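You operate a simulated robot arm through the tools that you are given. There is no shell and no other tool. Be economical: measure what you need, move in short steps, check, and stop when the job is done.

The job below is to be done with a simulated two-armed robot. You get a single attempt, and the scene is never put back.

## Task
Coat the black pad with glue and dry it under the fan.
Fine: lay it in the brown frame, use the blue dabber dipped in the glue tub and put it back, turn the fan at it, fan on and off after; leave the other pad and dabber. Set down upright: blue dabber. A coat counts when it lies all over at full strength: go over it till it gets no stronger.

It is judged by the outcome, as a careful person would: the job done as asked, and still so three seconds after it is handed in. It fails if anything else is knocked over, pushed out of place, dropped, spilled or broken.

## Robot
Two 7-joint arms with two-finger parallel grippers on one trunk, on a base that drives. Base frame: it is fixed to the floor where the robot stands at the start and does not move with it; the origin is under the middle of the robot, x ahead of it, y to its left, z up; the surface under the hand at the start is at about z = 735. Readings come in mm, rad, newtons and seconds.
The left shoulder is at the start at [20, 113, 1247], the right one opposite. With the tool pointing down near the work surface each hand reaches from about 100 to 560 mm from the robot's upright axis, wherever it stands, measured 20 degrees to its own side. Places, roughly: fan button [500, 200, 800]; fan head [500, 300, 900]; inside of the brown frame [300, 100, 700]. Payload 1.57 kg a hand.
The tool frame of a hand sits at the grasp point between the pads (the TCP): z along the fingers, y along the line on which they close. The tips reach 30 mm beyond it. Largest opening 80 mm; finger width 17, thickness 12; the body of the gripper, 40 by 82 mm, starts 80 mm behind the TCP.
Orientation is told as [roll, pitch, yaw] about the base's x, y, z axes, in that order, counted from this pose: with the fingers straight down and closing along the base's y, the tool's x points along the base's -x, its y along +y and its z along -z.

## Interface
- The arms move only by the tool apply_moves. It takes "left_moves", "right_moves" or both (then of equal length, played together; a hand with none holds still); each is a list that holds one entry, the list of rows, each a list of 7 numbers: the shift along the tool's x, y, z in mm, then the turn, a rotation vector about the tool's x, y, z in rad, then the gripper command, from -1 (fully open) to 1 (shut), values between in proportion. In form: [[[x, y, z, wx, wy, wz, jaw], ...]]. A call has 1 to 8 rows; each row shifts and turns the commanded pose from where the row before left it, along the tool's axes as they then stand. Rows are played at 5 a second. More than 50 mm and 0.15 rad between two rows, or a gripper value outside its range, and nothing of the call is played. A pose out of reach is approached as far as the arm can. The call stops where the force on the tool passes 90 N (or 10 N more than at its start, if that is more) or the arm is blocked; 0.2 s more then pass. The fingers move at their own pace (about 45 mm/s each) and stop on an object; they squeeze with about 22 N. The grip force told is the motor's: it shows also when the fingers shut on nothing. Time passes only in rows, and 0.2 s behind the last, so rows that do not move let the fingers close. The reply holds the time, the measured pose of the TCP, the force on the tool along the base axes, the opening and the grip force, in the units named above and with some noise, with the torque about the TCP (base axes, N m) and any sound that the robot's microphone picked up.
- Cameras (640 x 400 px; columns grow to the right, rows downward): "scene" is now at [92.8, 10.2, 1362.7]; the picture's right is [0.11, -0.99, 0.00], its down [-0.64, -0.07, -0.76] and it looks along [0.76, 0.08, -0.65] (base axes); focal length 215 px, centre (320, 200). "left" rides on the left gripper at [72, 7, -122] in its tool frame; the picture's right is [-0.09, 1.00, 0.00], its down [-0.84, -0.08, -0.54] and it looks along [-0.54, -0.05, 0.84] (tool axes); focal length 238 px, centre (320, 200). "right" rides on the right gripper at [72, -7, -122] in its tool frame; the picture's right is [0.09, 1.00, 0.00], its down [-0.84, 0.08, -0.54] and it looks along [-0.54, 0.05, 0.84] (tool axes); focal length 238 px, centre (320, 200). There is no depth. A picture from a camera that has moved, and an enlarged one, comes with that camera's place and axes in the base frame and with its lens.
- camera(camera): a new picture of that camera. No time passes.
- move_column(by): slides the trunk up (or, below 0, down) by that many mm; the arms and the scene camera ride with it, the base frame stays. It gives what a move gives, with no picture.
- base_move(legs): drives the robot by 1 to 6 legs, each [ahead, left, turn to the left] in mm, mm and rad, along the robot's own axes; the way and the turn of a leg run together, so that a leg with both is an arc; at most 1500 mm and 3.142 rad a leg. The arms and the cameras ride along, it lands a little off, and it stops where it bumps. It gives what a move gives.
- pan_tilt(pan, tilt): turns the head with the scene camera to pan (to the left, within 1.396 rad either way) and tilt (down, from -0.506 to 1.204), counted from straight ahead of the robot. It gives what a move gives.
- enlarge(camera, box): a new picture of the part [left, top, right, bottom] of that camera's present view, enlarged. No time passes.
- finish_job(): hands the job in; it is judged then, once.

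Work in short steps. Places have to be worked out from the pictures, the camera data and where the tool is seen: move nearer, look again, correct. Check each grasp and each placing, and mend what went wrong. You have 120 turns and 92 pictures in all, those below and enlarged ones among them. Open the grippers and draw the arms clear of the work before you hand the job in, unless the task says otherwise; then end with one line.

The tools are called after ">>>" as a command line: name --argument value ..., lists and objects as JSON in quotes. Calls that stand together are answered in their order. apply_moves: Moves the arms, as the interface text tells. Its arguments: {"type":"object","properties":{"left_moves":{"type":"array","items":{"type":"array","items":{"type":"array","items":{"type":"number"}}}},"right_moves":{"type":"array","items":{"type":"array","items":{"type":"array","items":{"type":"number"}}}}},"required":[]} The other tools are called the same way: move_column (by) slides the trunk up or down; base_move (legs) drives the base; pan_tilt (pan, tilt) turns the head that bears the scene camera; camera (camera) takes a picture; enlarge (camera, box) takes an enlarged picture of a part of a camera's view; finish_job () hands the job in.

At the start:

```text
clock: 0.0
left_eef_pos: [397.5, 237.0, 1207.8]
left_tool_rot: [-0.001, 0.0, 0.002]
left_ft_force: [0.2, 0.8, 0.6]
left_moment: [-0.01, 0.01, -0.02]
left_width: 80.0
left_grip_force: 0.1
right_eef_pos: [481.7, -111.5, 1150.9]
right_tool_rot: [-0.001, -0.001, 0.0]
right_ft_force: [0.2, -0.2, -0.6]
right_moment: [0.01, 0.0, 0.0]
right_width: 79.8
right_grip_force: 0.1
trunk travel left (down, up): [-300.0, 270.0]
robot x, y, heading: [-4.5, 0.9, -0.003]
head pan, tilt: [0.106, 0.705]
```

scene: 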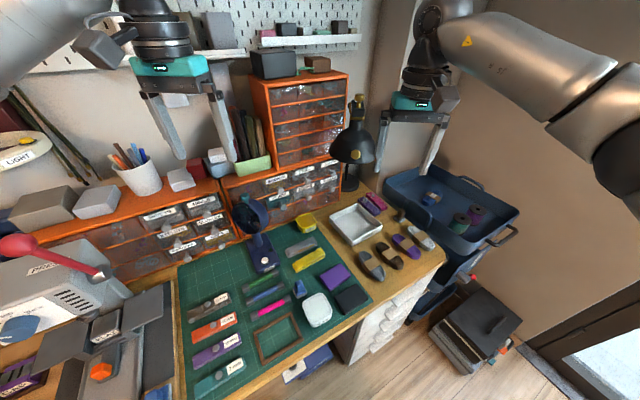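
right: 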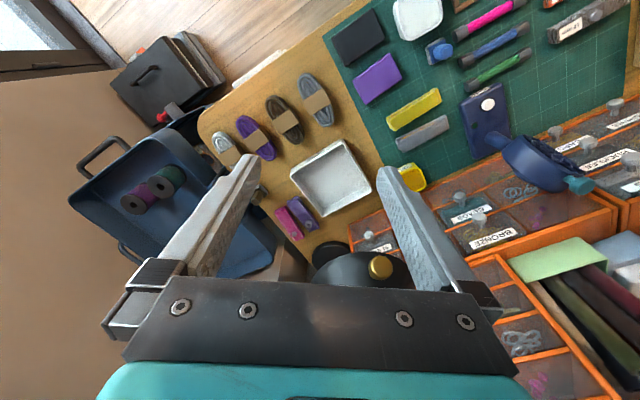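
left: 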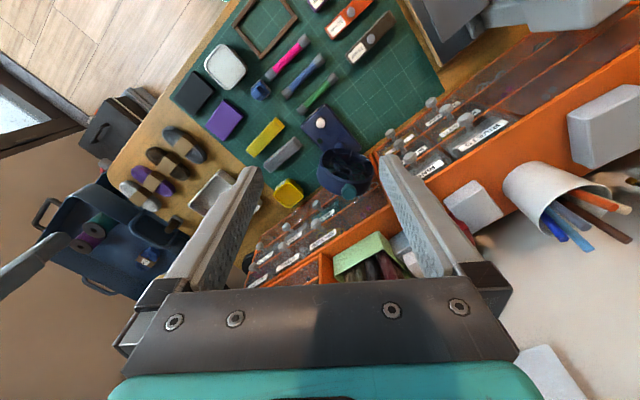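

I'll look closer at the mat to identify the pads, dabbers, tub, frame and fan.

>>> enlarge --camera "scene" --box '[170, 190, 390, 390]'

>>> enlarge --camera "left" --box '[140, 0, 420, 210]'

```text
2.00 times, centred on (280, 290) of scene
camera zoom: at [92.8, 10.2, 1362.7], right [0.11, -0.99, 0.0], down [-0.64, -0.07, -0.76], along [0.76, 0.08, -0.65], focal length 429 px, centre (400, 20)
```

zoom: 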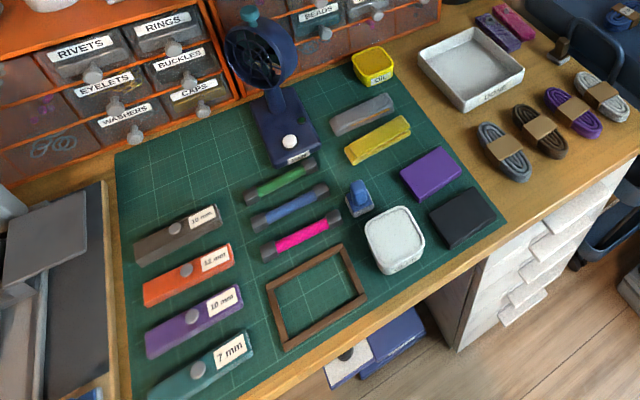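

```text
1.90 times, centred on (280, 105) of left
camera zoom: at [326.1, 243.0, 1330.1], right [0.09, 1.0, 0.0], down [0.84, -0.08, 0.54], along [0.54, -0.05, -0.84], focal length 454 px, centre (396, 381)
```

zoom: 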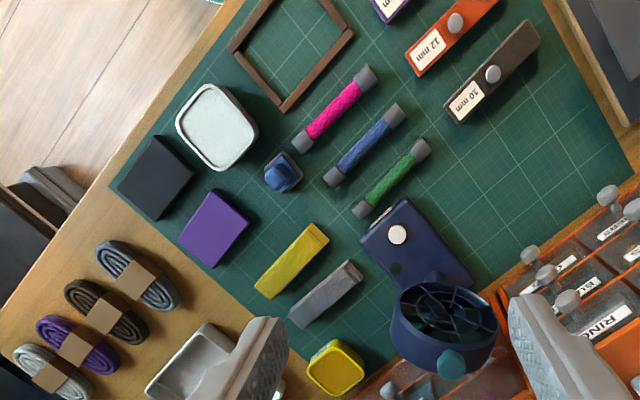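

Several labels need reading; I zoom on tub, yellow tub and the small blue thing.

>>> enlarge --camera "scene" --box '[280, 260, 370, 330]'

>>> enlarge --camera "scene" --box '[230, 190, 330, 280]'

>>> enlarge --camera "scene" --box '[320, 180, 440, 280]'

```text
5.71 times, centred on (325, 295) of scene
camera zoom: at [92.8, 10.2, 1362.7], right [0.11, -0.99, 0.0], down [-0.64, -0.07, -0.76], along [0.76, 0.08, -0.65], focal length 1226 px, centre (291, -343)
```

zoom: 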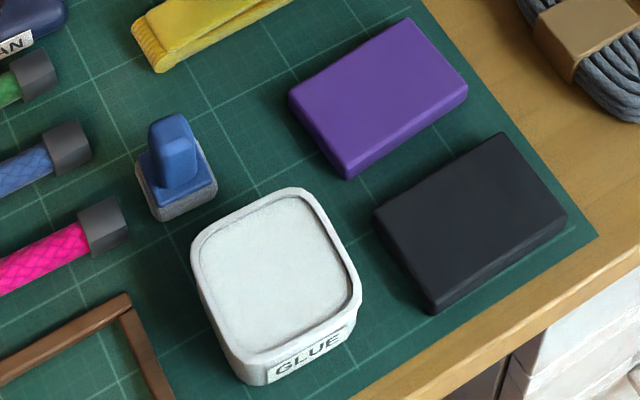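

```text
4.44 times, centred on (280, 235) of scene
camera zoom: at [92.8, 10.2, 1362.7], right [0.11, -0.99, 0.0], down [-0.64, -0.07, -0.76], along [0.76, 0.08, -0.65], focal length 954 px, centre (498, 44)
```

zoom: 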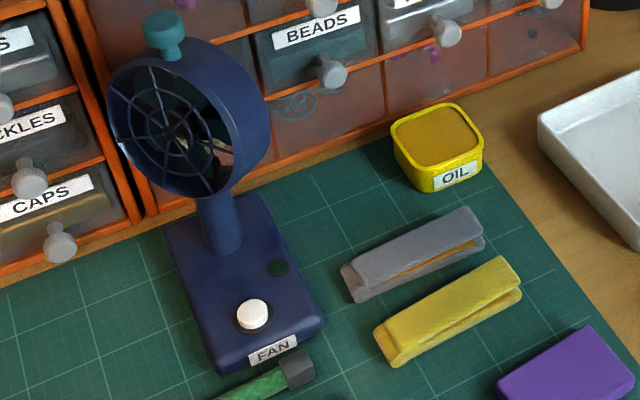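

```text
4.00 times, centred on (380, 230) of scene
camera zoom: at [92.8, 10.2, 1362.7], right [0.11, -0.99, 0.0], down [-0.64, -0.07, -0.76], along [0.76, 0.08, -0.65], focal length 858 px, centre (80, 80)
```

zoom: 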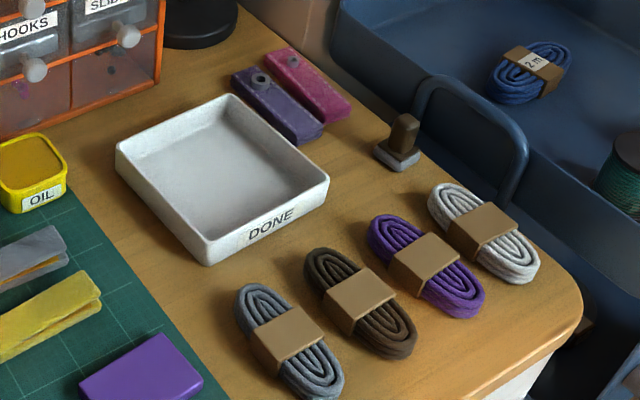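

Scene understood: black pad (~80×50, long axis about −52°) near (388,−49), frame centre near (274,137), the blue dabber beside the GLUE tub. I clear the right arm to the side and bring the left hand over the pad.

>>> apply_moves --left_moves '[[[0, -36, 30, 0, 0, 0, -1], [0, -36, 30, 0, 0, 0, -1], [0, -36, 30, 0, 0, 0, -1], [0, -36, 30, 0, 0, 0, -1], [0, -36, 30, 0, 0, 0, -1], [0, -36, 30, 0, 0, 0, -1], [0, -36, 30, 0, 0, 0, -1], [8, -30, 30, 0, 0, 0, -1]]]' --right_moves '[[[15, -40, 0, 0, 0, 0, -1], [15, -40, 0, 0, 0, 0, -1], [15, -40, 0, 0, 0, 0, -1], [15, -40, 0, 0, 0, 0, -1], [15, -40, 0, 0, 0, 0, -1], [15, 0, 0, 0, 0, 0, -1], [15, 0, 0, 0, 0, 0, -1], [15, 0, 0, 0, 0, 0, -1]]]'

```text
clock: 1.8
left_eef_pos: [389.6, -46.4, 965.0]
left_tool_rot: [-0.001, -0.001, 0.002]
left_ft_force: [0.0, 0.3, 0.1]
left_moment: [-0.01, 0.0, -0.03]
left_width: 80.0
left_grip_force: 0.1
right_eef_pos: [359.4, -310.4, 1150.0]
right_tool_rot: [-0.001, 0.001, 0.0]
right_ft_force: [0.0, -0.3, 0.8]
right_moment: [0.01, 0.01, 0.0]
right_width: 79.8
right_grip_force: 0.1
trunk travel left (down, up): [-300.0, 270.0]
robot x, y, heading: [1.3, 0.9, 0.001]
head pan, tilt: [0.106, 0.705]
```

Now yaw the left hand −0.91 so the fingers close across the pad's short side.

>>> apply_moves --left_moves '[[[0, 0, 0, 0, 0, 0.13, -1], [0, 0, 0, 0, 0, 0.13, -1], [0, 0, 0, 0, 0, 0.13, -1], [0, 0, 0, 0, 0, 0.13, -1], [0, 0, 0, 0, 0, 0.13, -1], [0, 0, 0, 0, 0, 0.13, -1], [0, 0, 0, 0, 0, 0.13, -1]]]'

>>> camera --camera "left"

```text
clock: 3.4
left_eef_pos: [390.0, -45.4, 967.5]
left_tool_rot: [0.001, 0.001, -0.91]
left_ft_force: [-0.2, 0.2, 0.0]
left_moment: [0.0, 0.05, 0.01]
left_width: 79.8
left_grip_force: 0.0
right_eef_pos: [361.3, -310.8, 1149.5]
right_tool_rot: [0.0, 0.0, 0.001]
right_ft_force: [-0.4, -0.5, -0.4]
right_moment: [0.01, 0.01, 0.03]
right_width: 80.1
right_grip_force: 0.0
trunk travel left (down, up): [-300.0, 270.0]
robot x, y, heading: [0.2, 2.9, -0.002]
head pan, tilt: [0.106, 0.705]
```

```text
83 pictures are left
camera left: at [351.7, 14.9, 1090.1], right [0.84, 0.54, 0.0], down [0.45, -0.71, 0.54], along [0.29, -0.46, -0.84], focal length 238 px, centre (320, 200)
```

left: 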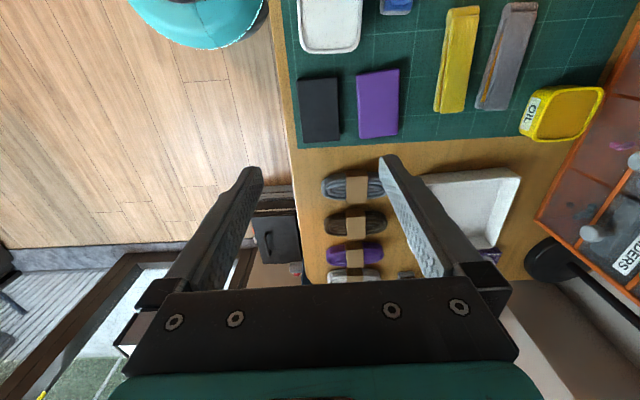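

Pad centre from this view ≈ (390,−50), yaw −0.94. I correct and descend to TCP z 800 and look.

>>> apply_moves --left_moves '[[[0, 0, 0, 0, 0, 0.03, -1], [-3.7, -2.7, 42, 0, 0, 0, -1], [0, 0, 42, 0, 0, 0, -1], [0, 0, 42, 0, 0, 0, -1], [0, 0, 41, 0, 0, 0, -1]]]'

>>> camera --camera "left"

```text
clock: 4.6
left_eef_pos: [388.2, -48.7, 801.8]
left_tool_rot: [0.001, 0.001, -0.941]
left_ft_force: [0.2, -0.3, 0.3]
left_moment: [-0.02, 0.01, -0.02]
left_width: 79.9
left_grip_force: 0.1
right_eef_pos: [360.3, -310.5, 1149.7]
right_tool_rot: [0.0, 0.0, 0.0]
right_ft_force: [0.2, -0.3, -0.9]
right_moment: [-0.02, 0.0, -0.01]
right_width: 79.9
right_grip_force: 0.0
trunk travel left (down, up): [-300.0, 270.0]
robot x, y, heading: [0.5, -0.1, -0.004]
head pan, tilt: [0.106, 0.705]
```

```text
82 pictures are left
camera left: at [352.4, 12.3, 923.8], right [0.86, 0.51, 0.0], down [0.43, -0.72, 0.54], along [0.28, -0.47, -0.84], focal length 238 px, centre (320, 200)
```

left: 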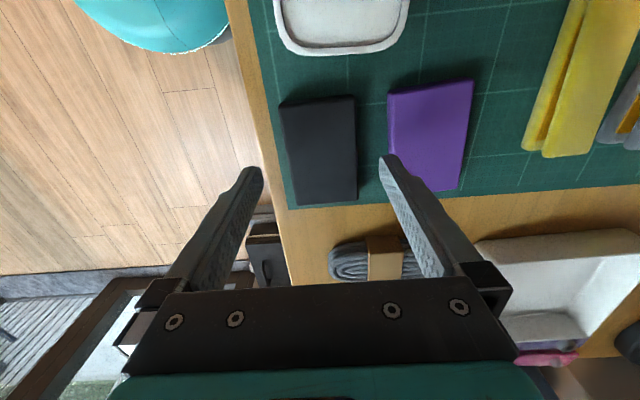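

Pad is centred. The gap to the purple pad is ~27 mm, so I narrow the jaws to ~66 mm and lower to TCP 778.

>>> apply_moves --left_moves '[[[0, 0, 0, 0, 0, 0, -0.65], [0, 0, 0, 0, 0, 0, -0.65], [0, 0, 24, 0, 0, 0, -0.65]]]'

>>> camera --camera "left"

>>> enlarge --camera "scene" --box '[290, 260, 390, 330]'

```text
clock: 5.4
left_eef_pos: [388.5, -49.9, 777.5]
left_tool_rot: [0.001, 0.001, -0.939]
left_ft_force: [0.2, -0.1, -0.5]
left_moment: [0.02, -0.01, -0.01]
left_width: 66.0
left_grip_force: 0.1
right_eef_pos: [361.0, -311.1, 1150.2]
right_tool_rot: [-0.002, -0.001, 0.002]
right_ft_force: [-0.3, -0.2, 0.0]
right_moment: [-0.02, -0.04, -0.03]
right_width: 79.9
right_grip_force: 0.1
trunk travel left (down, up): [-300.0, 270.0]
robot x, y, heading: [0.0, 0.1, 0.003]
head pan, tilt: [0.106, 0.705]
```

```text
81 pictures are left
camera left: at [352.2, 11.3, 900.5], right [0.86, 0.51, 0.0], down [0.43, -0.72, 0.54], along [0.28, -0.47, -0.84], focal length 238 px, centre (320, 200)
```

left: 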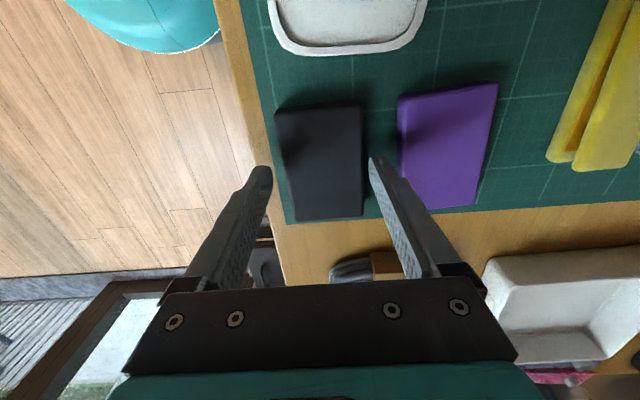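

```text
5.71 times, centred on (340, 295) of scene
camera zoom: at [92.8, 10.1, 1362.6], right [0.11, -0.99, 0.0], down [-0.64, -0.07, -0.76], along [0.76, 0.08, -0.65], focal length 1226 px, centre (206, -343)
```

zoom: 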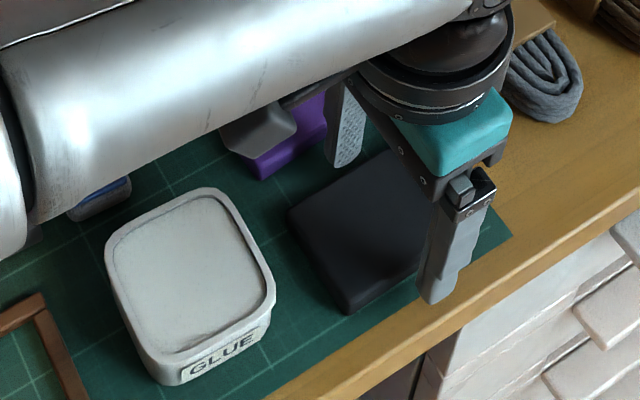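

Fingers straddle the pad. I lower 5 mm to hold just its upper part (so the fingers clear the frame later) and close.

>>> apply_moves --left_moves '[[[0, 0, 5, 0, 0, 0, -0.65], [0, 0, 0, 0, 0, 0, 1], [0, 0, 0, 0, 0, 0, 1], [0, 0, 0, 0, 0, 0, 1], [0, 0, 0, 0, 0, 0, 1]]]'

>>> camera --camera "left"

```text
clock: 6.6
left_eef_pos: [389.3, -50.9, 773.3]
left_tool_rot: [0.0, 0.001, -0.938]
left_ft_force: [1.0, -0.2, -0.1]
left_moment: [0.02, -0.08, 0.03]
left_width: 54.6
left_grip_force: 22.1
right_eef_pos: [361.3, -311.4, 1151.3]
right_tool_rot: [0.0, 0.0, 0.0]
right_ft_force: [0.5, -0.7, -0.5]
right_moment: [-0.01, -0.01, -0.02]
right_width: 80.0
right_grip_force: 0.0
trunk travel left (down, up): [-300.0, 270.0]
robot x, y, heading: [-0.1, -0.7, 0.001]
head pan, tilt: [0.106, 0.705]
```

```text
79 pictures are left
camera left: at [352.5, 11.1, 895.7], right [0.86, 0.51, 0.0], down [0.43, -0.72, 0.54], along [0.28, -0.47, -0.84], focal length 238 px, centre (320, 200)
```

left: 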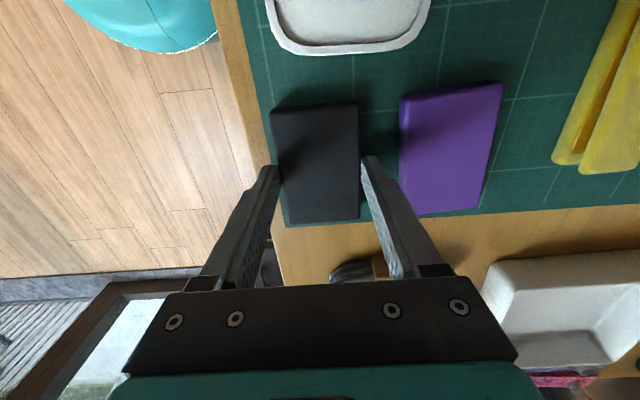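

Gripped (54.6 mm). Lift straight up 120 mm and check it came.

>>> apply_moves --left_moves '[[[0, 0, -10, 0, 0, 0, 1], [0, 0, -20, 0, 0, 0, 1], [0, 0, -30, 0, 0, 0, 1], [0, 0, -30, 0, 0, 0, 1], [0, 0, -30, 0, 0, 0, 1]]]'

>>> camera --camera "left"

```text
clock: 7.8
left_eef_pos: [388.8, -47.5, 892.6]
left_tool_rot: [0.0, 0.0, -0.938]
left_ft_force: [0.4, 0.5, -0.3]
left_moment: [-0.01, 0.0, 0.0]
left_width: 54.3
left_grip_force: 21.8
right_eef_pos: [360.9, -310.8, 1150.7]
right_tool_rot: [-0.001, 0.0, 0.001]
right_ft_force: [0.3, -0.3, 0.3]
right_moment: [-0.06, 0.0, 0.01]
right_width: 80.0
right_grip_force: 0.0
trunk travel left (down, up): [-300.0, 270.0]
robot x, y, heading: [0.1, 0.1, 0.004]
head pan, tilt: [0.106, 0.705]
```

```text
78 pictures are left
camera left: at [352.6, 14.1, 1014.8], right [0.86, 0.51, 0.0], down [0.43, -0.72, 0.54], along [0.28, -0.46, -0.84], focal length 238 px, centre (320, 200)
```

left: 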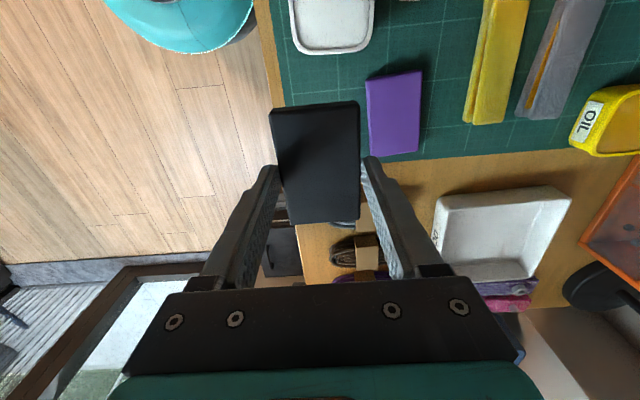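

Pad held square, centred in the jaws (≈87×55). Now I place the camera over the frame (TCP about (318,78)) to measure it unobstructed.

>>> apply_moves --left_moves '[[[36, 4.2, 0, 0, 0, 0, 1], [36, 4.2, 0, 0, 0, 0, 1], [36, 4.2, 0, 0, 0, 0, 1], [35, 4.2, 0, 0, 0, 0, 1], [0, 0, 0, 0, 0, 0, 1]]]'

>>> camera --camera "left"

>>> enlarge --camera "left" --box '[240, 0, 400, 110]'

```text
clock: 9.0
left_eef_pos: [318.0, 75.2, 891.5]
left_tool_rot: [0.001, 0.0, -0.938]
left_ft_force: [-1.1, 0.3, -0.8]
left_moment: [-0.01, 0.01, -0.02]
left_width: 54.2
left_grip_force: 22.5
right_eef_pos: [362.4, -311.2, 1151.8]
right_tool_rot: [0.001, 0.001, 0.002]
right_ft_force: [0.1, -0.2, 0.2]
right_moment: [-0.01, 0.01, 0.0]
right_width: 79.9
right_grip_force: 0.1
trunk travel left (down, up): [-300.0, 270.0]
robot x, y, heading: [1.7, -2.2, 0.001]
head pan, tilt: [0.106, 0.705]
```

```text
77 pictures are left
camera left: at [282.0, 138.1, 1014.8], right [0.86, 0.51, 0.0], down [0.43, -0.72, 0.54], along [0.28, -0.47, -0.84], focal length 238 px, centre (320, 200)
```

left: 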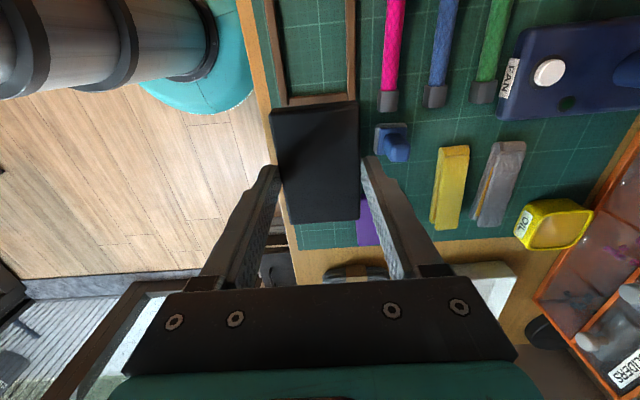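

```text
3.64 times, centred on (320, 55) of left
camera zoom: at [282.0, 138.1, 1014.8], right [0.86, 0.51, 0.0], down [0.43, -0.72, 0.54], along [0.28, -0.47, -0.84], focal length 867 px, centre (320, 727)
```

zoom: 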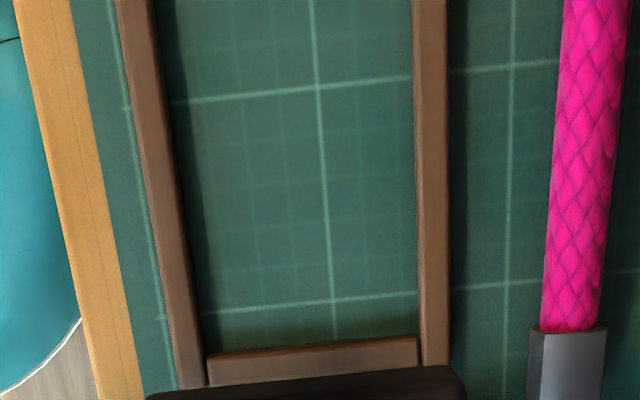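

The frame's far end is out of view; I shift 35 mm along tool x and 60 mm up.

>>> apply_moves --left_moves '[[[17, 0, -30, 0, 0, 0, 1], [18, 0, -30, 0, 0, 0, 1], [0, 0, 0, 0, 0, 0, 1]]]'

>>> enlarge --camera "left" --box '[240, 0, 400, 100]'

```text
clock: 9.8
left_eef_pos: [297.6, 104.6, 949.9]
left_tool_rot: [-0.001, -0.001, -0.939]
left_ft_force: [0.4, -0.6, -0.9]
left_moment: [0.0, -0.03, 0.0]
left_width: 54.4
left_grip_force: 22.4
right_eef_pos: [360.4, -310.7, 1150.3]
right_tool_rot: [0.001, -0.001, -0.001]
right_ft_force: [0.0, -0.4, 0.6]
right_moment: [-0.03, -0.02, -0.01]
right_width: 79.8
right_grip_force: 0.1
trunk travel left (down, up): [-300.0, 270.0]
robot x, y, heading: [-1.7, -1.3, -0.001]
head pan, tilt: [0.106, 0.705]
```

```text
4.00 times, centred on (320, 50) of left
camera zoom: at [260.8, 166.1, 1074.2], right [0.86, 0.51, 0.0], down [0.43, -0.72, 0.54], along [0.28, -0.47, -0.84], focal length 953 px, centre (320, 800)
```

zoom: 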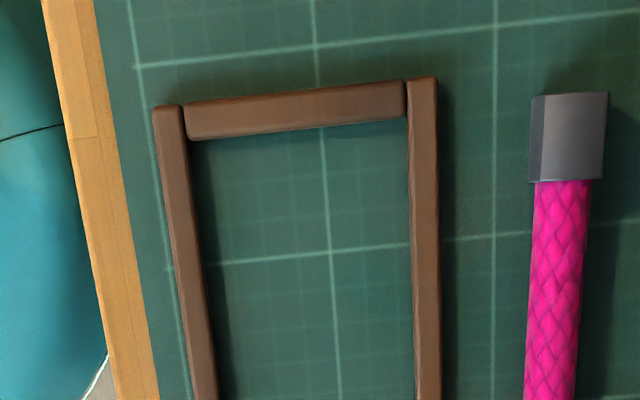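

One more enlarged view at this pose for the lower end.

>>> enlarge --camera "left" --box '[240, 30, 400, 130]'

```text
4.00 times, centred on (320, 80) of left
camera zoom: at [260.8, 166.1, 1074.2], right [0.86, 0.51, 0.0], down [0.43, -0.72, 0.54], along [0.28, -0.47, -0.84], focal length 953 px, centre (320, 680)
```

zoom: 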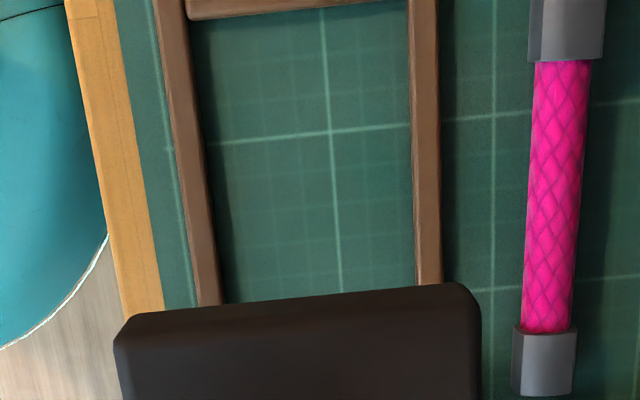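

Frame inner ≈93×61 mm, centre ≈ (275,137), 0.02 rad further turned. Move the pad over it and come down to ~30 mm above.

>>> apply_moves --left_moves '[[[39.1, 0.6, 0, 0, 0, 0, 1], [0, 0, 0, 0, 0, 0.02, 1], [0, 0, 40, 0, 0, 0, 1], [0, 0, 40, 0, 0, 0, 1], [0, 0, 40, 0, 0, 0, 1], [0, 0, 18, 0, 0, 0, 1], [0, 0, 0, 0, 0, 0, 1]]]'

>>> enlarge --camera "left" --box '[220, 50, 420, 250]'

>>> enlarge --camera "scene" --box '[230, 280, 370, 370]'

```text
clock: 11.4
left_eef_pos: [275.7, 134.6, 812.6]
left_tool_rot: [0.0, -0.001, -0.959]
left_ft_force: [-0.4, 0.1, -1.2]
left_moment: [0.0, -0.01, 0.01]
left_width: 54.3
left_grip_force: 21.7
right_eef_pos: [362.0, -311.1, 1150.3]
right_tool_rot: [0.0, -0.001, 0.001]
right_ft_force: [0.2, 0.5, -0.6]
right_moment: [-0.03, -0.02, 0.01]
right_width: 79.9
right_grip_force: 0.1
trunk travel left (down, up): [-300.0, 270.0]
robot x, y, heading: [-0.4, -4.3, 0.002]
head pan, tilt: [0.106, 0.705]
```

```text
2.00 times, centred on (320, 150) of left
camera zoom: at [240.8, 197.9, 935.5], right [0.87, 0.5, 0.0], down [0.42, -0.73, 0.54], along [0.27, -0.47, -0.84], focal length 477 px, centre (320, 300)
```

zoom: 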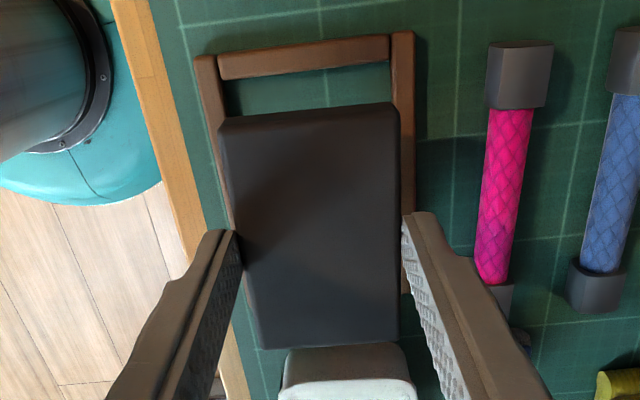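

```text
4.44 times, centred on (300, 325) of scene
camera zoom: at [92.8, 10.3, 1362.7], right [0.11, -0.99, 0.0], down [-0.64, -0.07, -0.76], along [0.76, 0.08, -0.65], focal length 954 px, centre (409, -356)
```

zoom: 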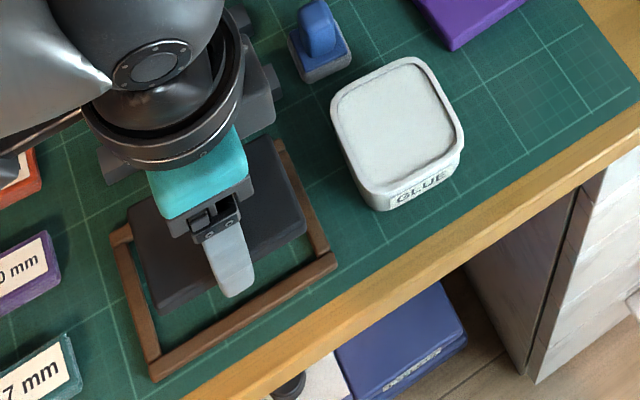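

Pad is laterally centred; it must go ~3 mm further along tool x. Shift and lower to TCP 778 (pad a few mm above the mat, inside the frame).

>>> apply_moves --left_moves '[[[3, -0.3, 0, 0, 0, 0, 1], [0, 0, 15, 0, 0, 0, 1], [0, 0, 12, 0, 0, 0, 1], [0, 0, 7, 0, 0, 0, 1], [0, 0, 0, 0, 0, 0, 1]]]'

>>> enlarge --camera "left" --box '[220, 50, 420, 250]'

>>> enlarge --camera "scene" --box '[230, 290, 330, 370]'

```text
clock: 12.6
left_eef_pos: [275.7, 138.2, 778.2]
left_tool_rot: [0.0, -0.001, -0.959]
left_ft_force: [0.5, 0.7, 0.1]
left_moment: [0.02, -0.01, -0.03]
left_width: 54.3
left_grip_force: 21.7
right_eef_pos: [361.2, -310.6, 1149.7]
right_tool_rot: [-0.001, 0.001, -0.001]
right_ft_force: [0.1, 0.0, -0.4]
right_moment: [-0.02, -0.01, -0.01]
right_width: 80.2
right_grip_force: 0.1
trunk travel left (down, up): [-300.0, 270.0]
robot x, y, heading: [-1.2, 1.3, 0.0]
head pan, tilt: [0.106, 0.705]
```

```text
2.00 times, centred on (320, 150) of left
camera zoom: at [239.1, 201.2, 901.7], right [0.87, 0.5, 0.0], down [0.42, -0.73, 0.54], along [0.27, -0.47, -0.84], focal length 477 px, centre (320, 300)
```

zoom: 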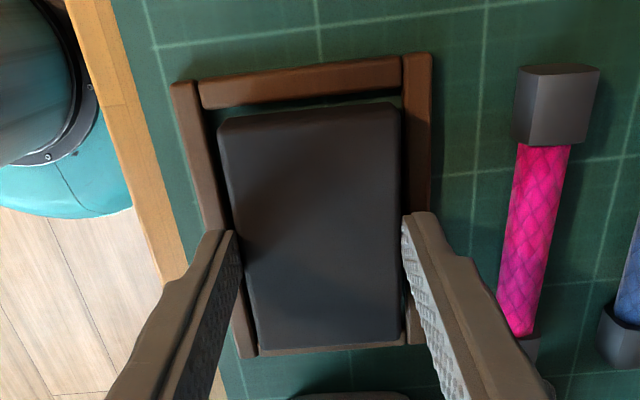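

```text
5.00 times, centred on (280, 330) of scene
camera zoom: at [92.8, 10.3, 1362.7], right [0.11, -0.99, 0.0], down [-0.64, -0.07, -0.76], along [0.76, 0.08, -0.65], focal length 1073 px, centre (520, -450)
```

zoom: 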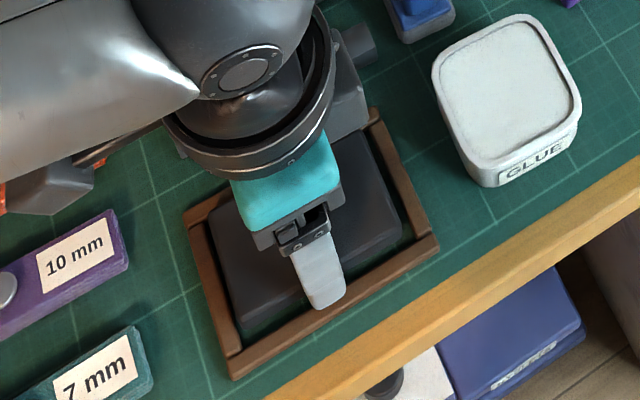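

It sits within the frame opening with gaps on all sides. Lower 2 mm more, release, and rise.

>>> apply_moves --left_moves '[[[0, 0, 2, 0, 0, 0, 1], [0, 0, 0, 0, 0, 0, -0.6], [0, 0, 0, 0, 0, 0, -0.6], [0, 0, -8, 0, 0, 0, -0.6], [0, 0, -40, 0, 0, 0, -0.6], [0, 0, -45, 0, 0, 0, -1], [0, 0, -45, 0, 0, 0, -1]]]'

>>> enlarge --camera "left" --box '[200, 0, 440, 200]'

```text
clock: 14.2
left_eef_pos: [274.1, 138.3, 915.2]
left_tool_rot: [0.001, 0.002, -0.96]
left_ft_force: [-0.4, -0.2, 0.1]
left_moment: [0.02, 0.01, -0.01]
left_width: 80.0
left_grip_force: 0.0
right_eef_pos: [361.0, -311.2, 1150.7]
right_tool_rot: [0.0, -0.001, -0.001]
right_ft_force: [-0.2, 0.1, -0.8]
right_moment: [-0.01, 0.0, 0.04]
right_width: 79.8
right_grip_force: 0.1
trunk travel left (down, up): [-300.0, 270.0]
robot x, y, heading: [2.5, -2.8, -0.001]
head pan, tilt: [0.106, 0.705]
```

```text
2.00 times, centred on (320, 100) of left
camera zoom: at [238.9, 199.9, 1039.0], right [0.87, 0.5, 0.0], down [0.42, -0.73, 0.54], along [0.27, -0.47, -0.84], focal length 477 px, centre (320, 400)
```

zoom: 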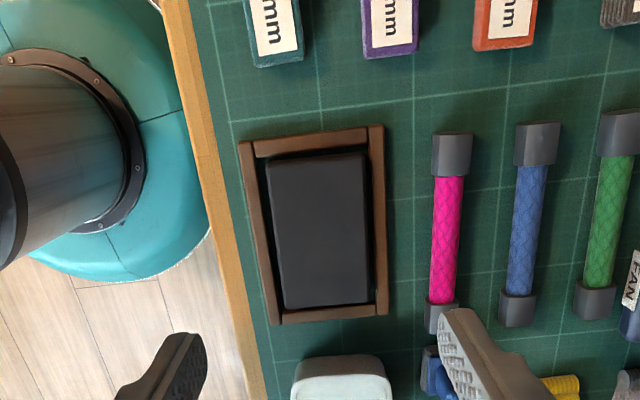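

Pad lies in the frame. Next: hover over the dabber at about (393,99) and look.

>>> apply_moves --left_moves '[[[-34, 25, 0, 0, 0, 0, -1], [-33, 25, 0, 0, 0, 0, -1], [-33, 25, 0, 0, 0, 0, -1], [0, 0, 0, 0, 0, 0, -1]]]'

>>> camera --camera "left"

>>> enlarge --camera "left" --box '[270, 70, 370, 170]'

```text
clock: 15.2
left_eef_pos: [393.5, 100.8, 917.7]
left_tool_rot: [-0.001, 0.0, -0.959]
left_ft_force: [-0.4, -0.6, 0.6]
left_moment: [-0.03, -0.02, 0.0]
left_width: 80.1
left_grip_force: 0.1
right_eef_pos: [361.0, -310.2, 1150.7]
right_tool_rot: [0.0, 0.0, 0.001]
right_ft_force: [-0.1, 0.2, 0.0]
right_moment: [-0.03, -0.01, 0.0]
right_width: 79.8
right_grip_force: 0.0
trunk travel left (down, up): [-300.0, 270.0]
robot x, y, heading: [-3.5, 2.5, -0.001]
head pan, tilt: [0.106, 0.705]
```

```text
68 pictures are left
camera left: at [357.9, 162.5, 1039.5], right [0.87, 0.5, 0.0], down [0.42, -0.73, 0.54], along [0.27, -0.47, -0.84], focal length 238 px, centre (320, 200)
```

left: 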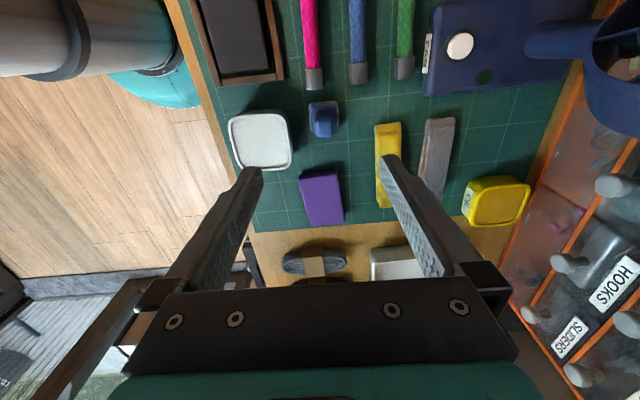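

```text
4.00 times, centred on (320, 120) of left
camera zoom: at [357.9, 162.5, 1039.5], right [0.87, 0.5, 0.0], down [0.42, -0.73, 0.54], along [0.27, -0.47, -0.84], focal length 953 px, centre (320, 520)
```

zoom: 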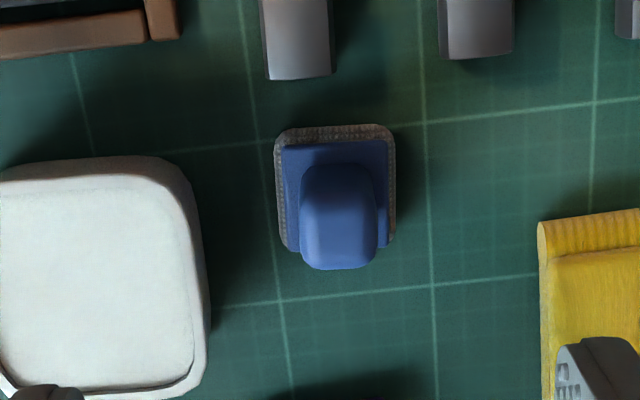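

Dabber ≈36 mm square, aligned with the hand, handle ≈20 mm wide, at about (398,103), top z≈788. I correct and lower to TCP 840 for a check.

>>> apply_moves --left_moves '[[[-1.3, 4.8, 0, 0, 0, 0, -1], [0, 0, 39, 0, 0, 0, -1], [0, 0, 39, 0, 0, 0, -0.4], [0, 0, 0, 0, 0, 0, -0.4]]]'

>>> enlarge --camera "left" --box '[220, 60, 420, 220]'

```text
clock: 16.2
left_eef_pos: [397.8, 101.4, 837.1]
left_tool_rot: [0.002, -0.002, -0.96]
left_ft_force: [-0.1, 0.3, -0.6]
left_moment: [-0.02, 0.03, -0.03]
left_width: 55.9
left_grip_force: 0.0
right_eef_pos: [361.7, -311.3, 1150.7]
right_tool_rot: [0.0, -0.001, 0.0]
right_ft_force: [0.4, -0.3, 1.1]
right_moment: [0.01, -0.02, -0.03]
right_width: 80.1
right_grip_force: 0.0
trunk travel left (down, up): [-300.0, 270.0]
robot x, y, heading: [0.3, 3.0, 0.0]
head pan, tilt: [0.106, 0.705]
```

```text
2.50 times, centred on (320, 140) of left
camera zoom: at [362.0, 163.6, 960.3], right [0.87, 0.5, 0.0], down [0.42, -0.73, 0.54], along [0.27, -0.47, -0.84], focal length 596 px, centre (320, 350)
```

zoom: 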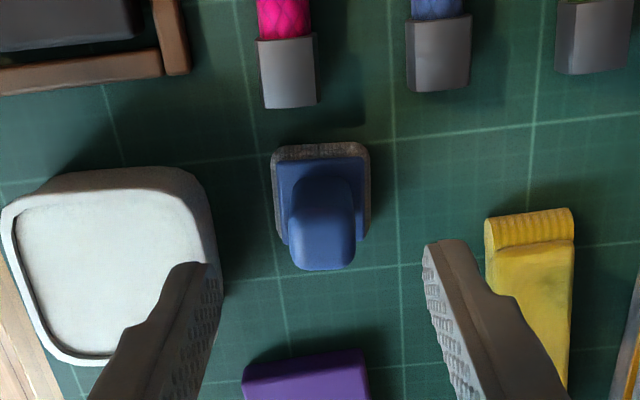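

Offset remaining ≈(+2.5,+1.5) in tool axes. The tub's edge is close to the left finger, so I narrow jaws to 32 mm, then descend to TCP 786.

>>> apply_moves --left_moves '[[[2.5, 1.5, 0, 0, 0, 0, 0.2], [0, 0, 0, 0, 0, 0, 0.2], [0, 0, 0, 0, 0, 0, 0.2], [0, 0, 20, 0, 0, 0, 0.2], [0, 0, 10, 0, 0, 0, 0.2]]]'

>>> enlarge --camera "left" --box '[220, 60, 420, 220]'

```text
clock: 17.4
left_eef_pos: [397.1, 104.2, 805.6]
left_tool_rot: [0.0, -0.002, -0.96]
left_ft_force: [0.3, 0.4, -0.3]
left_moment: [0.01, 0.07, 0.03]
left_width: 32.1
left_grip_force: 0.1
right_eef_pos: [361.0, -311.5, 1150.4]
right_tool_rot: [-0.001, 0.001, -0.001]
right_ft_force: [-0.8, 0.4, -0.2]
right_moment: [0.01, -0.01, -0.01]
right_width: 80.0
right_grip_force: 0.1
trunk travel left (down, up): [-300.0, 270.0]
robot x, y, heading: [-0.8, -1.3, -0.003]
head pan, tilt: [0.106, 0.705]
```

```text
2.50 times, centred on (320, 140) of left
camera zoom: at [362.0, 166.3, 929.1], right [0.87, 0.5, 0.0], down [0.42, -0.73, 0.54], along [0.27, -0.47, -0.84], focal length 596 px, centre (320, 350)
```

zoom: 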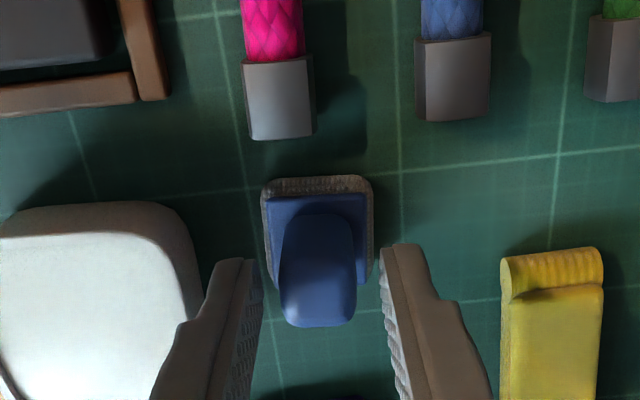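

Well centred between the fingers. Descend 20 mm and close.

>>> apply_moves --left_moves '[[[0, 0.5, 10, 0, 0, 0, 0.2], [0, 0, 9, 0, 0, 0, 0.2], [0, 0, 0, 0, 0, 0, 1], [0, 0, 0, 0, 0, 0, 1], [0, 0, 0, 0, 0, 0, 1]]]'

>>> enlarge --camera "left" --box '[220, 60, 420, 220]'

```text
clock: 18.6
left_eef_pos: [398.9, 104.9, 787.6]
left_tool_rot: [-0.001, 0.0, -0.961]
left_ft_force: [1.3, 0.5, 0.9]
left_moment: [0.0, -0.1, 0.0]
left_width: 19.9
left_grip_force: 21.9
right_eef_pos: [361.8, -311.0, 1150.5]
right_tool_rot: [0.001, -0.001, 0.0]
right_ft_force: [-1.0, 0.2, 0.3]
right_moment: [0.0, 0.01, 0.01]
right_width: 80.0
right_grip_force: 0.2
trunk travel left (down, up): [-300.0, 270.0]
robot x, y, heading: [1.1, 0.2, -0.002]
head pan, tilt: [0.106, 0.705]
```

```text
2.50 times, centred on (320, 140) of left
camera zoom: at [362.3, 166.5, 911.1], right [0.87, 0.5, 0.0], down [0.42, -0.73, 0.54], along [0.27, -0.47, -0.84], focal length 596 px, centre (320, 350)
```

zoom: 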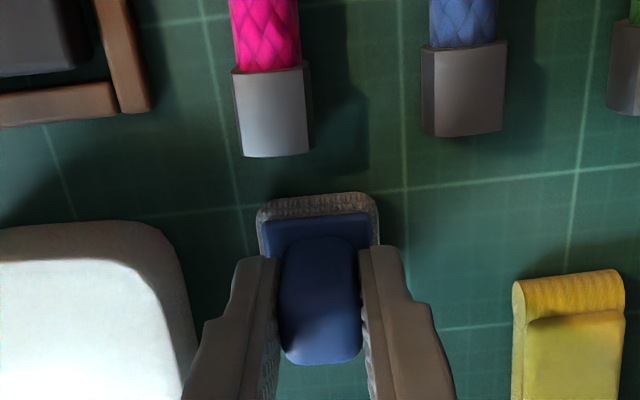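

Gripped (19.9 mm). Dabber foot is at TCP−52 mm. Lift 110 mm and look at the tub.

>>> apply_moves --left_moves '[[[0, 0, -10, 0, 0, 0, 1], [0, 0, -30, 0, 0, 0, 1], [0, 0, -35, 0, 0, 0, 1], [0, 0, -35, 0, 0, 0, 1], [0, 0, 0, 0, 0, 0, 1]]]'

>>> camera --camera "left"

>>> enlarge --camera "scene" --box '[270, 250, 370, 330]'

```text
clock: 19.8
left_eef_pos: [396.3, 102.9, 897.7]
left_tool_rot: [-0.001, 0.001, -0.959]
left_ft_force: [0.5, -0.1, 0.2]
left_moment: [-0.02, -0.01, -0.01]
left_width: 19.7
left_grip_force: 21.7
right_eef_pos: [361.8, -311.2, 1150.9]
right_tool_rot: [-0.001, 0.0, 0.0]
right_ft_force: [-0.2, 1.0, -0.7]
right_moment: [0.01, -0.02, 0.01]
right_width: 79.9
right_grip_force: 0.0
trunk travel left (down, up): [-300.0, 270.0]
robot x, y, heading: [-2.0, 1.2, 0.001]
head pan, tilt: [0.106, 0.705]
```

```text
63 pictures are left
camera left: at [360.8, 165.0, 1021.2], right [0.87, 0.5, 0.0], down [0.42, -0.73, 0.54], along [0.27, -0.47, -0.84], focal length 238 px, centre (320, 200)
```

left: 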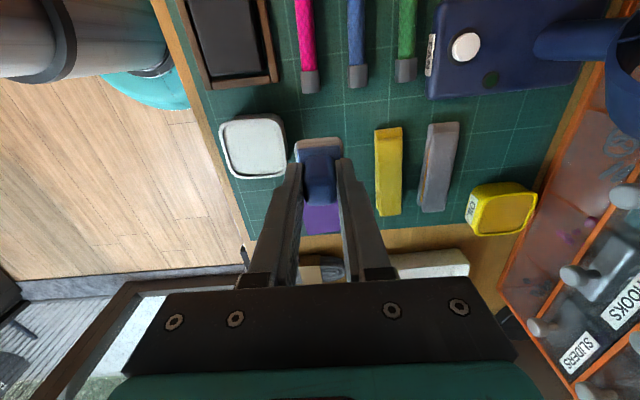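

```text
5.00 times, centred on (320, 290) of scene
camera zoom: at [92.8, 10.3, 1362.6], right [0.11, -0.99, 0.0], down [-0.64, -0.07, -0.76], along [0.76, 0.08, -0.65], focal length 1073 px, centre (320, -250)
```

zoom: 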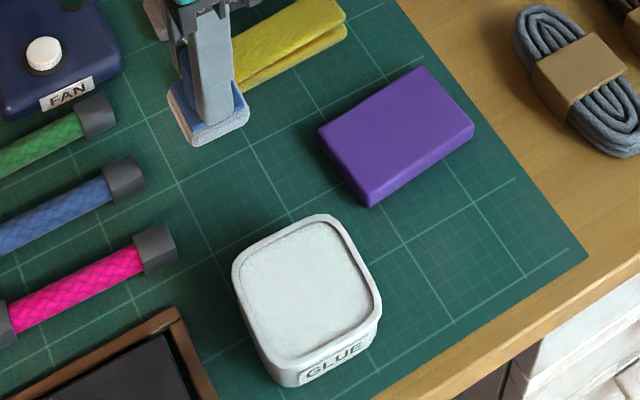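

Tub rim ≈ z 757, centre ≈ (345,45). Move the dabber over it at TCP 860 and look.

>>> apply_moves --left_moves '[[[-9, -37, 0, 0, 0, 0, 1], [-9.3, -38, 0, 0, 0, 0, 1], [0, 0, 37, 0, 0, 0, 1], [0, 0, 0, 0, 0, 0, 1]]]'

>>> enlarge --camera "left" --box '[220, 60, 420, 220]'

>>> enlarge --camera "scene" --box '[270, 250, 370, 330]'

```text
clock: 20.8
left_eef_pos: [346.0, 45.8, 857.8]
left_tool_rot: [0.001, -0.002, -0.961]
left_ft_force: [0.2, -0.1, -0.4]
left_moment: [0.03, -0.04, 0.02]
left_width: 20.2
left_grip_force: 22.0
right_eef_pos: [362.7, -311.1, 1149.9]
right_tool_rot: [0.0, 0.0, 0.0]
right_ft_force: [0.1, 0.1, -0.3]
right_moment: [0.03, 0.01, 0.0]
right_width: 80.0
right_grip_force: 0.1
trunk travel left (down, up): [-300.0, 270.0]
robot x, y, heading: [3.5, 1.1, -0.002]
head pan, tilt: [0.106, 0.705]
```

```text
2.50 times, centred on (320, 140) of left
camera zoom: at [310.3, 108.5, 981.3], right [0.87, 0.5, 0.0], down [0.42, -0.73, 0.54], along [0.27, -0.47, -0.84], focal length 596 px, centre (320, 350)
```

zoom: 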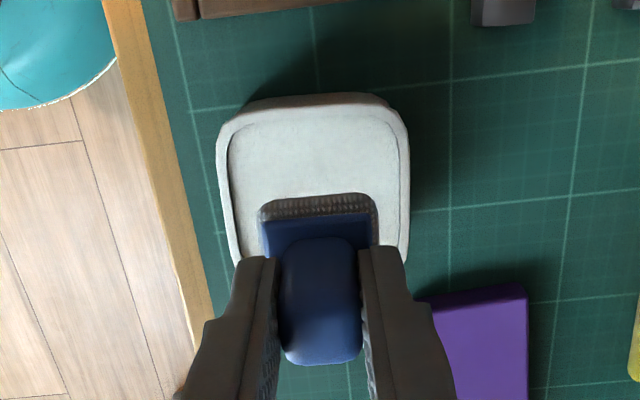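

```text
5.00 times, centred on (320, 290) of scene
camera zoom: at [92.8, 10.2, 1362.7], right [0.11, -0.99, 0.0], down [-0.64, -0.07, -0.76], along [0.76, 0.08, -0.65], focal length 1073 px, centre (320, -250)
```

zoom: 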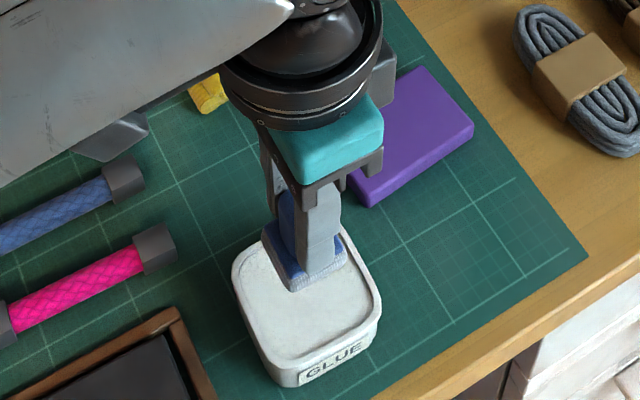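

Dabber should shift ~6 mm in tool −x to be central in the tub. Then lower toward the glue in steps, watching the force.

>>> apply_moves --left_moves '[[[-6, 0, 0, 0, 0, 0, 1], [0, 0, 20, 0, 0, 0, 1], [0, 0, 20, 0, 0, 0, 1], [0, 0, 8, 0, 0, 0, 1], [0, 0, 0, 0, 0, 0, 1]]]'

>>> enlarge --camera "left" --box '[220, 60, 420, 220]'

>>> enlarge --camera "scene" --box '[270, 250, 370, 330]'

```text
clock: 22.0
left_eef_pos: [351.7, 39.2, 816.1]
left_tool_rot: [0.004, -0.007, -0.96]
left_ft_force: [-5.3, 4.4, 35.0]
left_moment: [0.11, 0.28, -0.03]
left_width: 20.2
left_grip_force: 22.0
right_eef_pos: [359.8, -310.8, 1152.0]
right_tool_rot: [-0.001, -0.001, -0.001]
right_ft_force: [-0.3, 0.2, -0.1]
right_moment: [0.0, -0.03, 0.01]
right_width: 79.8
right_grip_force: 0.1
trunk travel left (down, up): [-300.0, 270.0]
robot x, y, heading: [-2.0, 0.3, -0.001]
head pan, tilt: [0.106, 0.705]
```

```text
2.50 times, centred on (320, 140) of left
camera zoom: at [313.9, 103.0, 938.6], right [0.87, 0.5, 0.0], down [0.41, -0.73, 0.55], along [0.27, -0.47, -0.84], focal length 596 px, centre (320, 350)
```

zoom: 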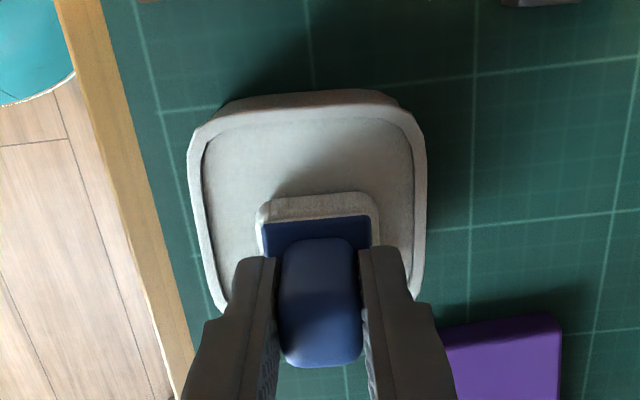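

```text
5.00 times, centred on (320, 290) of scene
camera zoom: at [90.3, 10.6, 1363.2], right [0.11, -0.99, 0.0], down [-0.64, -0.07, -0.76], along [0.76, 0.08, -0.65], focal length 1073 px, centre (320, -250)
```

zoom: 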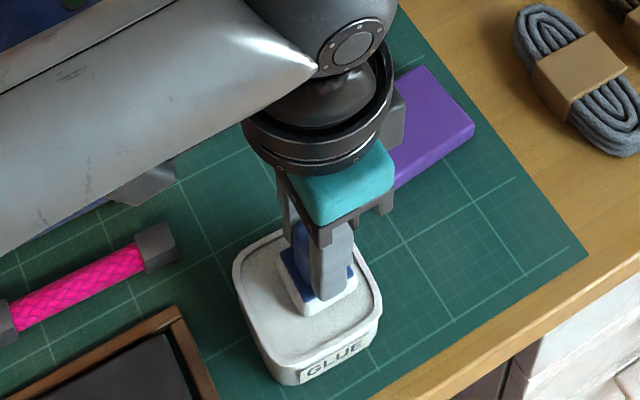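

Contact with the glue at foot z≈764 (35 N) and the foam has turned white. Lift off and carry it over the pad centre.

>>> apply_moves --left_moves '[[[0, 0, -10, 0, 0, 0, 1], [0, 0, -25, 0, 0, 0, 1], [0, 0, -25, 0, 0, 0, 1], [41, -1.8, 0, 0, 0, 0, 1], [41, -1.8, 0, 0, 0, 0, 1], [41.8, -1.7, 0, 0, 0, 0, 1], [0, 0, 0, 0, 0, 0, 1]]]'

>>> enlarge --camera "left" --box '[220, 60, 420, 220]'

>>> enlarge --camera "scene" --box '[240, 270, 360, 370]'

```text
clock: 23.6
left_eef_pos: [274.0, 141.0, 874.0]
left_tool_rot: [0.0, 0.0, -0.958]
left_ft_force: [0.8, 0.8, -1.4]
left_moment: [0.03, 0.02, -0.03]
left_width: 19.7
left_grip_force: 22.3
right_eef_pos: [361.5, -311.4, 1150.1]
right_tool_rot: [0.0, -0.001, -0.002]
right_ft_force: [-0.2, 0.4, -0.9]
right_moment: [-0.02, -0.02, 0.02]
right_width: 79.9
right_grip_force: 0.0
trunk travel left (down, up): [-300.0, 270.0]
robot x, y, heading: [-1.8, -1.6, -0.002]
head pan, tilt: [0.106, 0.705]
```

```text
2.50 times, centred on (320, 140) of left
camera zoom: at [237.4, 203.6, 996.9], right [0.87, 0.5, 0.0], down [0.42, -0.73, 0.54], along [0.27, -0.47, -0.84], focal length 596 px, centre (320, 350)
```

zoom: 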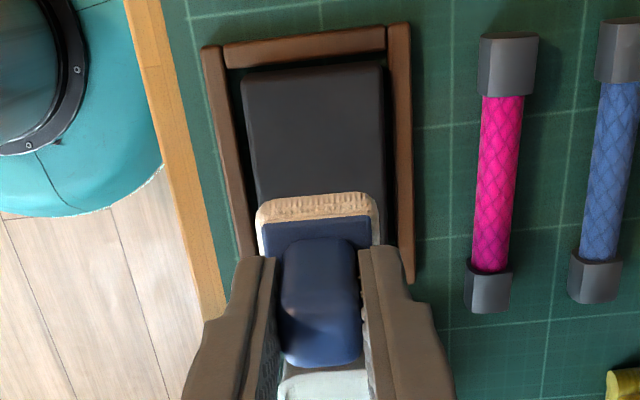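

```text
4.00 times, centred on (300, 320) of scene
camera zoom: at [93.0, 10.0, 1362.6], right [0.11, -0.99, 0.0], down [-0.64, -0.07, -0.76], along [0.76, 0.08, -0.65], focal length 858 px, centre (400, -280)
```

zoom: 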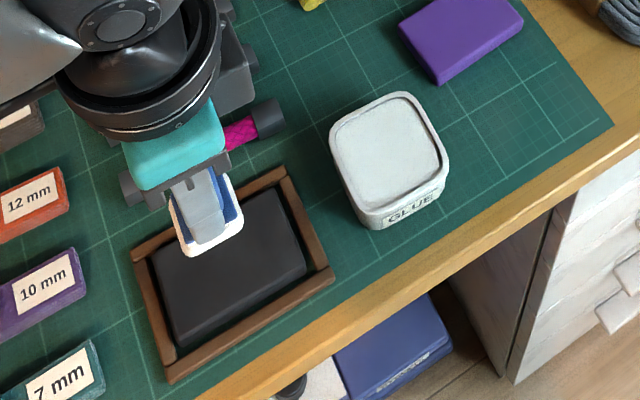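

Loaded foam (cream). Pad is centred relative to the dabber. First dab at one near corner of the pad, down to TCP≈799, then look.

>>> apply_moves --left_moves '[[[26, 11, 0, 0, 0, 0, 1], [0, 0, 40, 0, 0, 0, 1], [0, 0, 20, 0, 0, 0, 1], [0, 0, 14, 0, 0, 0, 1], [0, 0, 0, 0, 0, 0, 1]]]'

>>> enlarge --camera "left" --box '[220, 60, 420, 220]'

```text
clock: 24.8
left_eef_pos: [267.8, 166.8, 801.3]
left_tool_rot: [0.006, -0.005, -0.96]
left_ft_force: [-6.3, 5.0, 36.2]
left_moment: [-0.07, 0.27, -0.02]
left_width: 19.8
left_grip_force: 22.2
right_eef_pos: [359.8, -310.8, 1151.4]
right_tool_rot: [0.001, -0.001, -0.001]
right_ft_force: [0.2, 0.3, 0.3]
right_moment: [0.01, 0.0, -0.02]
right_width: 80.0
right_grip_force: 0.0
trunk travel left (down, up): [-300.0, 270.0]
robot x, y, heading: [-0.9, 1.3, 0.001]
head pan, tilt: [0.106, 0.705]
```

```text
2.50 times, centred on (320, 140) of left
camera zoom: at [232.6, 230.0, 924.7], right [0.87, 0.5, 0.0], down [0.41, -0.73, 0.54], along [0.27, -0.47, -0.84], focal length 596 px, centre (320, 350)
```

zoom: 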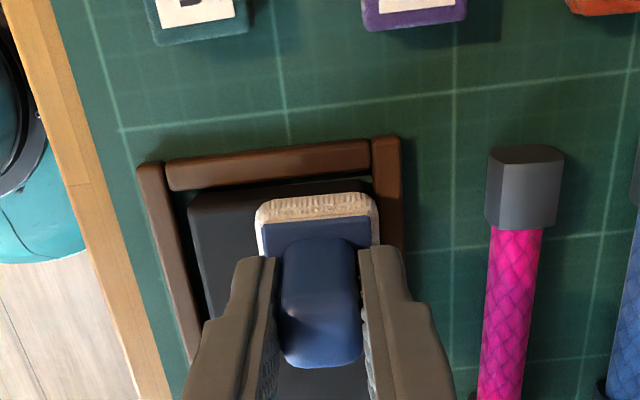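

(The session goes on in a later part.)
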